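You operate a simulated robot arm through the tools that you are given. There is no shell and no other tool. Be economical: measure what you need, move in short steps, check, and stop when the job is done.

Carry out the task below with a simulated robot arm. There is one attempt and no reset: what you move stays moved.

TASK
Put one of the jars from the dining table top on the beige coffee pad there.
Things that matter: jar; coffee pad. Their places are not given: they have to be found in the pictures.

It is judged by the outcome, as a careful person would: the job done as asked, and still so three seconds after it is handed in. It fails if anything else is knocked over, pushed out of place, dropped, spilled or broken.

THE ROBOT
A 7-joint arm with a two-finger parallel gripper, fixed in place. Base frame: the origin is at the foot of the arm, x ahead of it, y to its left, z up; the work surface is at about z = -1. Lengths are in mm, angles in rad, forces in N, time in s.
With the tool pointing down near the work surface it reaches from about 220 to 580 mm from the base axis. Its first joint turns from -1.152 to 1.152 rad. Payload 2.5 kg.
Tool frame: the origin (TCP) lies between the finger pads and is the grasp point; the fingertips stand 23 mm ahead of it; z points along the fingers, y is the line along which they close. The gripper opens to 94 mm. The fingers are 38 mm wide and 10 mm thick; the gripper's body (54 by 96 mm) begins 39 mm behind the TCP.
Orientation is that of the tool frame in the base frame, as [roll, pitch, yaw] about the fixed x, y, z axes, in that order (R = Rz(yaw) Ry(pitch) Rx(roll)). With the fingers straight down and closing along the base's y, the tool's x points along the base's -x, its y along +y and its z along -z.

THE INTERFACE
- The arm moves only by the tool move_arm. Its argument "motion" is a list that holds one entry, the list of rows, each a list of 5 numbers: the gripper command, from -1 (shut) to 1 (fully open), values between in proportion, then the shift along the base's x, y, z in mm, then the turn about the base's z in rad. In form: [[[grip, x, y, z, twist], ...]]. A call has 1 to 10 rows; each row shifts and turns the commanded pose from where the row before left it. A row lasts 0.2 s, in which the tool goes at most 50 mm and 0.15 rad; a call with a longer step from one row to the next is refused whole, and so is a gripper value outside its range. A pose out of reach is approached as far as the arm can. The call stops where the force on the tool passes 40 N (or 10 N more than at its start, if that is more) or the arm is blocked; 0.2 s more then pass. The fingers move at their own pace (about 108 mm/s each) and stop on an object; they squeeze with about 28 N. The grip force told is the motor's: it shows also when the fingers shut on nothing. Time passes only in rows, and 0.2 s behind the last, so rows that do not move let the fingers close. It gives the time, the measured TCP pose, the force on the tool (base axes), the opening and the grip force at its end, in the units of the frame above (readings bear some noise).
- Cameras (640 x 400 px; columns grow to the right, rows downward): "scene" is fixed at [98.2, -393.6, 556.2]; the picture's right is [0.94, -0.34, 0.00], its down [-0.20, -0.54, -0.82] and it looks along [0.28, 0.77, -0.58] (base axes); focal length 376 px, centre (320, 200). "wrist" rides on the gripper at [-39, 0, -44] in the tool frame; the picture's right is [0.00, -1.00, 0.00], its down [0.97, 0.00, -0.24] and it looks along [0.24, 0.00, 0.97] (tool axes); focal length 218 px, centre (320, 200).
- snapshot(camera): a new picture of that camera. No time passes.
- point_at(camera, pixels): for up to 12 pixels [column, row] of the newest picture of that camera ("zoom" is the newest enlarged one), the place [x, y, z] in the base frame of the surface seen there, good to about 2 mm, but the place of the scene camera against the robot may be out by one fixed shift of up to 18 mm in any direction. No time passes.
- zoom(camera, box): a new picture of the part [left, top, right, bottom] of that camera's present view, enlarged. No time passes.
- hand_in(): hands the job in; it is judged then, once.

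Work in short steps. Measure before you move; look again where a grasp or a placing could have gone wrong, and mend it. You have 60 turns and 20 pictures in all, the two below and enlarged ones among them. Open the gripper and draw the arm clear of the work before you hand the job in, unless the task says otherwise; then end with one line.

The tools are called after "Request:" by a JSON object that holds its "api" and its "payload". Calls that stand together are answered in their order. move_arm: Moves the arm, as the interface text tells. Its arguments: {"type":"object","properties":{"motion":{"type":"array"}},"required":["motion"]} The other tools are called the same way: snapshot (camera) takes a picture; point_at (camera, pixels) gives the place of the surface under pixels of a picture; zoom (camera, box) takes an enlarged picture of a part of a camera's view; hand_in () hands the job in.

At the start:

```text
time: 0.0
tool_pos: [311.8, 182.1, 253.5]
tool_rot: [-3.141, 0.002, 3.139]
ft_force: [0.6, 0.0, -0.3]
opening: 94.3
finger_force: 0.0
```

scene: 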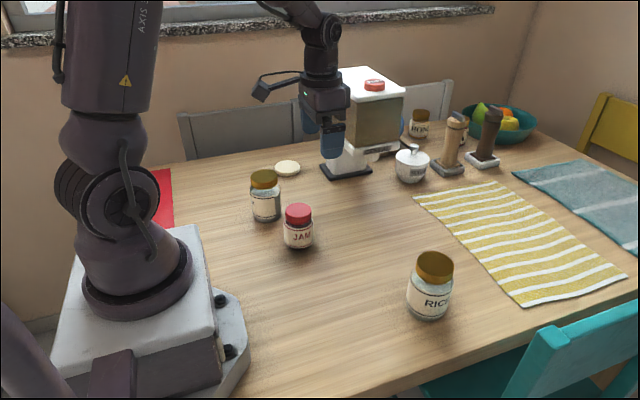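
wrist: 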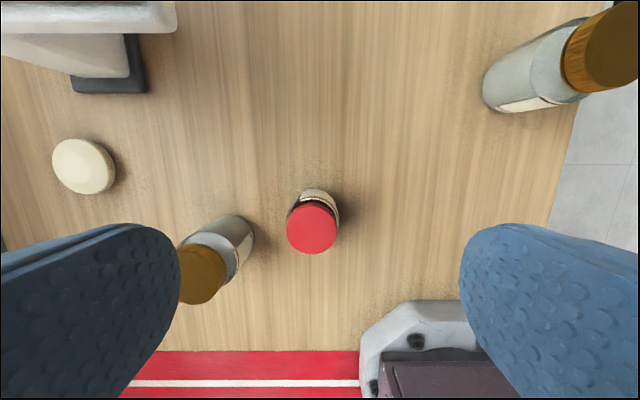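

The beige pad shows at scene (288,168) / wrist (84,166), and the red-lidded jam jar at scene (298,225) / wrist (311,228). I'll measure both.

Request:
{"api": "point_at", "payload": {"camera": "wrist", "pixels": [[84, 166], [53, 160], [115, 172], [88, 140], [80, 193], [311, 228], [287, 228], [336, 228], [311, 254], [318, 192], [200, 275], [240, 240]]}}

Request:
{"api": "point_at", "payload": {"camera": "scene", "pixels": [[288, 168], [275, 168], [300, 168], [288, 162], [288, 174], [298, 209], [298, 225], [298, 247], [284, 235], [313, 235], [265, 176], [266, 218]]}}

Request:
{"api": "zoom", "payload": {"camera": "scene", "box": [230, 140, 350, 260]}}

```text
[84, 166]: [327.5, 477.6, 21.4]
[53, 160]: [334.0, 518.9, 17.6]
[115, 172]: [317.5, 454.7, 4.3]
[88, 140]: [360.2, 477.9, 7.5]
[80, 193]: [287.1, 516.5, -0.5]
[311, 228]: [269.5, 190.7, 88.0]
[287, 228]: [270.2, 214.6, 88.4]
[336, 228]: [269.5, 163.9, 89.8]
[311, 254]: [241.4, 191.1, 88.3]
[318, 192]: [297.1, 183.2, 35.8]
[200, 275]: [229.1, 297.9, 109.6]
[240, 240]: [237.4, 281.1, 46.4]
```

```text
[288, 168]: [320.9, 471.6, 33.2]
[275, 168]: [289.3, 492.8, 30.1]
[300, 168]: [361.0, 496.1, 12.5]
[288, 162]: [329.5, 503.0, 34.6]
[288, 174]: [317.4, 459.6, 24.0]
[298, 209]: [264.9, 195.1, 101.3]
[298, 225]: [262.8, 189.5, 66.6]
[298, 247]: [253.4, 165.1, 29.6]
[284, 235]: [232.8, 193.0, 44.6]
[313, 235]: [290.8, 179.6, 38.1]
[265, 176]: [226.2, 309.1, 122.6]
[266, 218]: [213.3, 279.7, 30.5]
```

```text
3.33 times, centred on (290, 200) of scene
```

zoom: 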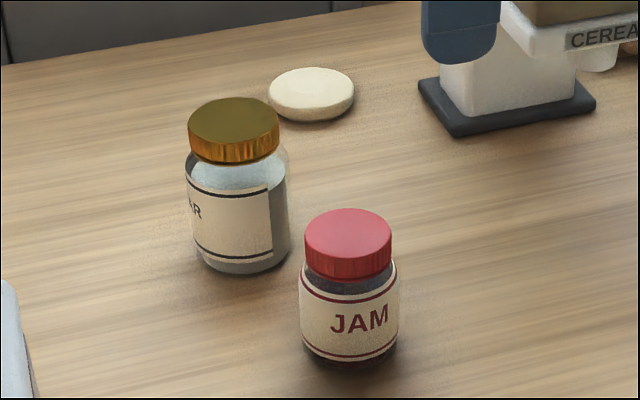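

The jam jar stands near (268,190), about 89 mm tall. The pad centres near (327,484), close to the reach limit and to the tall dispenser, so I'll measure the dispenser before going near.

Request:
{"api": "point_at", "payload": {"camera": "scene", "pixels": [[322, 168], [338, 179], [371, 170], [352, 100], [375, 130], [402, 97], [375, 84], [345, 75], [350, 152], [383, 150]]}}

Request:
{"api": "point_at", "payload": {"camera": "wrist", "pixels": [[60, 175], [70, 185], [95, 185], [105, 160], [70, 150], [84, 150], [84, 180], [72, 90], [147, 92], [130, 75], [175, 30], [100, 15]]}}

```text
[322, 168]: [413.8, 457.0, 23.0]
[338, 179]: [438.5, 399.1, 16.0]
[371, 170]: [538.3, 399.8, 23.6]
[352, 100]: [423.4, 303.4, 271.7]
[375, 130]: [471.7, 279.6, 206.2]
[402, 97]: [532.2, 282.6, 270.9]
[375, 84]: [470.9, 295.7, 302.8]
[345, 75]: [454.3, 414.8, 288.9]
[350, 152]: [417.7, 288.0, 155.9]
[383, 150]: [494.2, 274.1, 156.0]
```

```text
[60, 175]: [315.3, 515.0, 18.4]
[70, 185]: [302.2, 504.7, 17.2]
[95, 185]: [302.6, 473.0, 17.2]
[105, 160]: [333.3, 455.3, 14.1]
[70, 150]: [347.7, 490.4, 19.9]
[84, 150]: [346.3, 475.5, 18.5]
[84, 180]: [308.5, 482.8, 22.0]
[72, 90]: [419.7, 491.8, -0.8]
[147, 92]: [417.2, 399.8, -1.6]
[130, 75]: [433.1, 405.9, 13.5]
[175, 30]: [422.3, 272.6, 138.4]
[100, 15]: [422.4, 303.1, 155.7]
```

Dispenser body spans about x 415–535, y 275–415, so the route at x≲335 is clear. I move above the jam jar and look again.

Request:
{"api": "move_arm", "payload": {"motion": [[[1, -22, 4, -25, 0], [1, -22, 4, -35, 0], [1, 0, 0, -35, 0], [1, 0, 0, 0, 0]]]}}

Request:
{"api": "snapshot", "payload": {"camera": "wrist"}}

```text
time: 1.0
tool_pos: [268.1, 192.3, 156.9]
tool_rot: [3.141, 0.002, 3.14]
ft_force: [-0.1, 0.7, 0.1]
opening: 94.0
finger_force: 0.1
```

```text
16 pictures are left
```

wrist: 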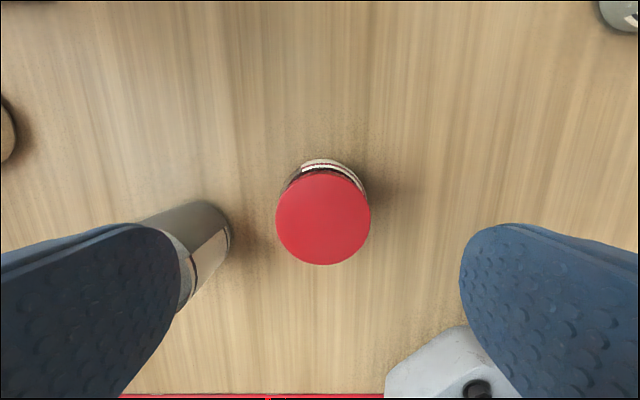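

Lid centre is at wrist (323,218). I check its centre and edges, and the neighbouring jar near (195,245).

Request:
{"api": "point_at", "payload": {"camera": "wrist", "pixels": [[323, 218], [278, 218], [369, 218], [323, 175], [323, 262], [325, 160], [195, 245], [215, 240], [226, 225], [185, 290]]}}

```text
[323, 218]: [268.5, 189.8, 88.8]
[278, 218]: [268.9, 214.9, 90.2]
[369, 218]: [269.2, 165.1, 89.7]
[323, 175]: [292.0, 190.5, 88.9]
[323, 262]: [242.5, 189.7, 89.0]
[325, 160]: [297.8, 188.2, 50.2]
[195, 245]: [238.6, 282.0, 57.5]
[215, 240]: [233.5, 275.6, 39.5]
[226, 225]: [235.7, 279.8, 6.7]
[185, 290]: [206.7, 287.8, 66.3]
```

Jar centre is (268,190) and the neighbour is clear by about 28 mm. I descend to TCP z≈57.

Request:
{"api": "move_arm", "payload": {"motion": [[[1, 0, -2, -30, 0], [1, 0, 0, -30, 0], [1, 0, 0, -25, 0], [1, 0, 0, -14, 0], [1, 0, 0, 0, 0]]]}}

Request:
{"api": "move_arm", "payload": {"motion": [[[-1, 0, 0, 0, 0], [-1, 0, 0, 0, 0], [-1, 0, 0, 0, 0], [-1, 0, 0, 0, 0]]]}}

```text
time: 2.2
tool_pos: [269.0, 188.3, 61.7]
tool_rot: [-3.14, 0.002, 3.14]
ft_force: [0.9, -0.2, -0.9]
opening: 93.7
finger_force: 0.1
```

```text
time: 3.2
tool_pos: [269.8, 188.2, 59.9]
tool_rot: [3.141, 0.003, 3.141]
ft_force: [-0.1, 2.2, 2.6]
opening: 58.9
finger_force: 28.1
```

Gripped at 58.9 mm with 28 N. I lift straight up and check.

Request:
{"api": "move_arm", "payload": {"motion": [[[-1, 0, 0, 20, 0], [-1, 0, 0, 35, 0], [-1, 0, 0, 40, 0], [-1, 0, 0, 25, 0], [-1, 0, 0, 0, 0]]]}}

Request:
{"api": "snapshot", "payload": {"camera": "scene"}}

```text
time: 4.4
tool_pos: [268.3, 188.1, 181.5]
tool_rot: [-3.141, 0.002, 3.141]
ft_force: [-0.1, 0.1, -4.2]
opening: 59.3
finger_force: 28.0
```

```text
15 pictures are left
```

scene: 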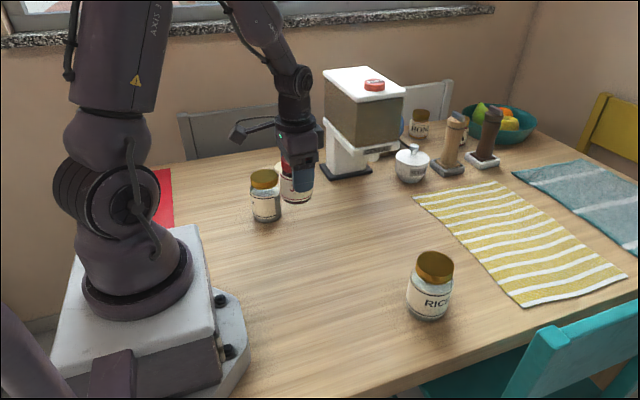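

The jar is held upright. I carry it along x≈300, between the other jar and the dispenser, turning the tool gradually toward the radial direction.

Request:
{"api": "move_arm", "payload": {"motion": [[[-1, 16, 15, 0, 0.1], [-1, 16, 30, 0, 0.12], [-1, 0, 35, 0, 0.12], [-1, 0, 35, 0, 0.12], [-1, 0, 35, 0, 0.12], [-1, 0, 35, 0, 0.12], [-1, 0, 25, 0, 0.1], [-1, 0, 0, 0, 0]]]}}

Request:
{"api": "snapshot", "payload": {"camera": "wrist"}}

Request:
{"api": "snapshot", "payload": {"camera": "scene"}}

```text
time: 6.2
tool_pos: [299.7, 396.1, 180.8]
tool_rot: [-3.141, 0.002, -2.339]
ft_force: [-0.2, 0.5, -3.8]
opening: 59.4
finger_force: 28.3
```

```text
14 pictures are left
```

wrist: 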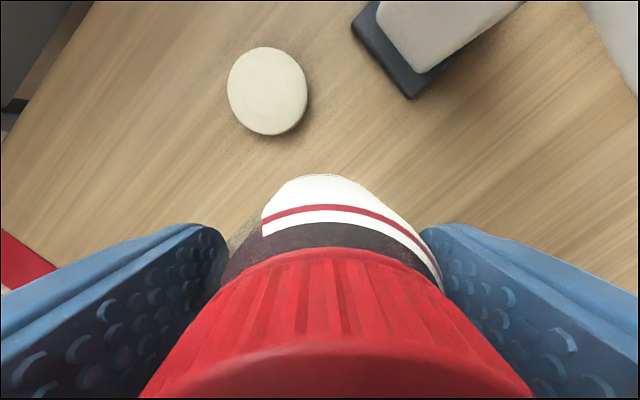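

```text
13 pictures are left
```

scene: 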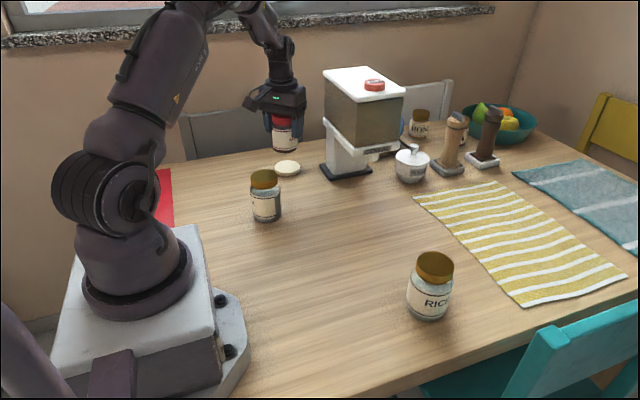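

The pad is fully visible in the wrist view around (267,90). I measure its rim.

Request:
{"api": "point_at", "payload": {"camera": "wrist", "pixels": [[267, 90], [232, 90], [302, 90], [265, 52], [268, 128], [243, 62], [290, 62], [292, 122], [243, 118], [265, 133], [345, 178], [360, 240]]}}

```text
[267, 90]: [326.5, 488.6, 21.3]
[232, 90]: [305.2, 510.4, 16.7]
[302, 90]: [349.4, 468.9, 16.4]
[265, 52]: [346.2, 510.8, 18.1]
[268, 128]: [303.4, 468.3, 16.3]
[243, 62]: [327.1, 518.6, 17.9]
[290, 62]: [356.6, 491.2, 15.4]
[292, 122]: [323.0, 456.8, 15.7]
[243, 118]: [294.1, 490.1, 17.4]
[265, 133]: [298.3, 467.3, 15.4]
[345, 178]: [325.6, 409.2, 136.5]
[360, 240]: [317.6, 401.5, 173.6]
```

Pad centre is (326,489), radius about 32, top z≈21. I move over it at height and read the reached pose.

Request:
{"api": "move_arm", "payload": {"motion": [[[-1, 6, 25, 0, 0.05], [-1, 6, 25, 0, 0.05], [-1, 7, 23, -10, 0.05], [-1, 7, 20, -10, 0], [-1, 0, 0, -20, 0], [-1, 0, 0, 0, 0]]]}}

```text
time: 7.6
tool_pos: [325.8, 489.4, 138.7]
tool_rot: [-3.14, 0.002, -2.191]
ft_force: [0.0, 0.2, -4.6]
opening: 59.2
finger_force: 28.5
```

Reached (326,489) exactly. I descend in slow steps toward TCP z≈84.

Request:
{"api": "move_arm", "payload": {"motion": [[[-1, 0, 0, -20, 0], [-1, 0, 0, -18, 0], [-1, 0, 0, -8, 0], [-1, 0, 0, 0, 0]]]}}

Request:
{"api": "zoom", "payload": {"camera": "scene", "box": [240, 90, 340, 190]}}

```text
time: 8.6
tool_pos: [326.6, 491.2, 93.6]
tool_rot: [3.141, 0.003, -2.195]
ft_force: [-0.1, -0.7, -5.4]
opening: 59.4
finger_force: 27.7
```

```text
4.00 times, centred on (290, 140) of scene
```

zoom: 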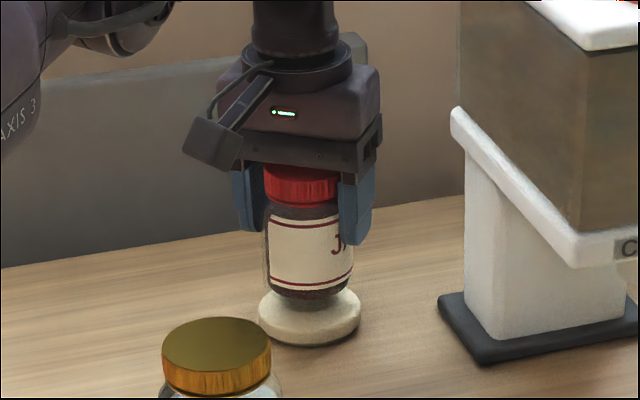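

The jar bottom (zoom ~310,290) sits centred over the pad (310,315), slightly above it. I lower gently until the force shows contact.

Request:
{"api": "move_arm", "payload": {"motion": [[[-1, 0, -1, -4, 0], [-1, 0, 0, -3, 0], [-1, 0, 0, 0, 0]]]}}

```text
time: 9.4
tool_pos: [327.0, 489.4, 87.6]
tool_rot: [-3.141, 0.003, -2.194]
ft_force: [0.6, 0.6, -3.6]
opening: 59.3
finger_force: 28.1
```

Request:
{"api": "move_arm", "payload": {"motion": [[[-1, 0, 0, -2, 0], [-1, 0, 0, -2, 0], [-1, 0, 0, 0, 0]]]}}

```text
time: 10.2
tool_pos: [325.2, 488.1, 83.6]
tool_rot: [3.141, 0.002, -2.195]
ft_force: [0.4, -0.3, -3.9]
opening: 59.2
finger_force: 28.0
```

Still no contact (z 83.6, force still the jar's weight); I lower 2 mm more.

Request:
{"api": "move_arm", "payload": {"motion": [[[-1, 0, 0, -1, 0], [-1, 0, 0, -1, 0], [-1, 0, 0, 0, 0]]]}}

```text
time: 11.0
tool_pos: [325.6, 488.6, 82.1]
tool_rot: [3.14, 0.002, -2.193]
ft_force: [0.3, 0.7, -2.9]
opening: 59.2
finger_force: 28.0
```

Request:
{"api": "move_arm", "payload": {"motion": [[[-1, 0, 0, -1, 0], [-1, 0, 0, -1, 0], [-1, 0, 0, 0, 0]]]}}

```text
time: 11.8
tool_pos: [327.4, 490.5, 80.5]
tool_rot: [-3.141, 0.006, -2.194]
ft_force: [-1.8, -0.7, 8.0]
opening: 59.2
finger_force: 28.1
```

Force changed to +8 N: the jar rests on the pad. I open the gripper slowly, then look.

Request:
{"api": "move_arm", "payload": {"motion": [[[0.4, 0, 0, 0, 0], [0.6, 0, 0, 0, 0], [1, 0, 0, 0, 0], [1, 0, 0, 0, 0], [1, 0, 0, 0, 0]]]}}

Request:
{"api": "zoom", "payload": {"camera": "scene", "box": [240, 90, 340, 190]}}

```text
time: 13.0
tool_pos: [325.8, 489.4, 80.0]
tool_rot: [3.141, 0.002, -2.194]
ft_force: [-0.5, -0.1, 0.2]
opening: 94.1
finger_force: 0.1
```

```text
4.00 times, centred on (290, 140) of scene
```

zoom: 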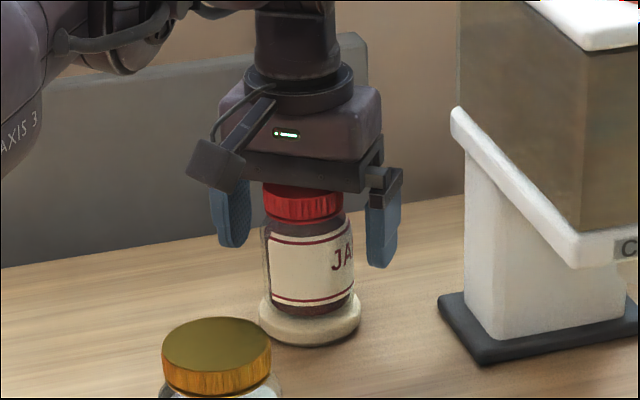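

The jar stands upright and centred on the pad, with the fingers free on both sides. I rise straight up and then draw back.

Request:
{"api": "move_arm", "payload": {"motion": [[[1, 0, 0, 15, 0], [1, 0, 0, 30, 0], [1, 0, 0, 40, 0], [1, 0, 0, 40, 0], [1, -8, -25, 10, 0], [1, -10, -35, 0, 0], [1, -10, -35, 0, 0], [1, 0, 0, 0, 0]]]}}

Request:
{"api": "snapshot", "payload": {"camera": "scene"}}

Request:
{"api": "snapshot", "payload": {"camera": "wrist"}}

```text
time: 14.8
tool_pos: [296.8, 394.3, 217.3]
tool_rot: [3.141, 0.003, -2.191]
ft_force: [0.0, 0.1, 0.4]
opening: 94.0
finger_force: 0.1
```

```text
10 pictures are left
```

scene: 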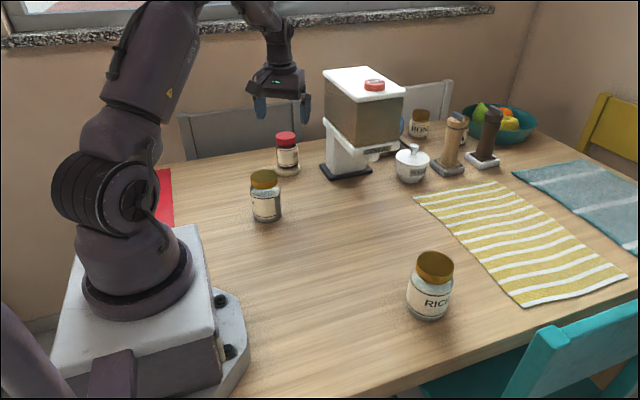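

```text
9 pictures are left
```

wrist: 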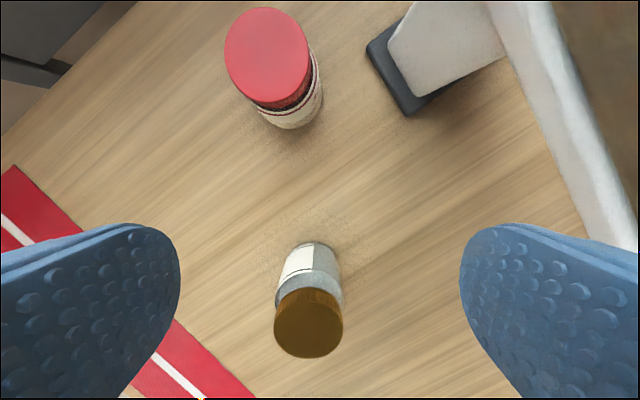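

The jar stands upright on the pad (scene 287,152), the arm is clear, and nothing else has moved. I hand it in.

Request:
{"api": "hand_in", "payload": {}}

```text
The job is handed in.
```

The jam jar is standing upright and centred on the beige coffee pad. Nothing else was disturbed, and the arm was clear with the gripper open when I handed the job in.
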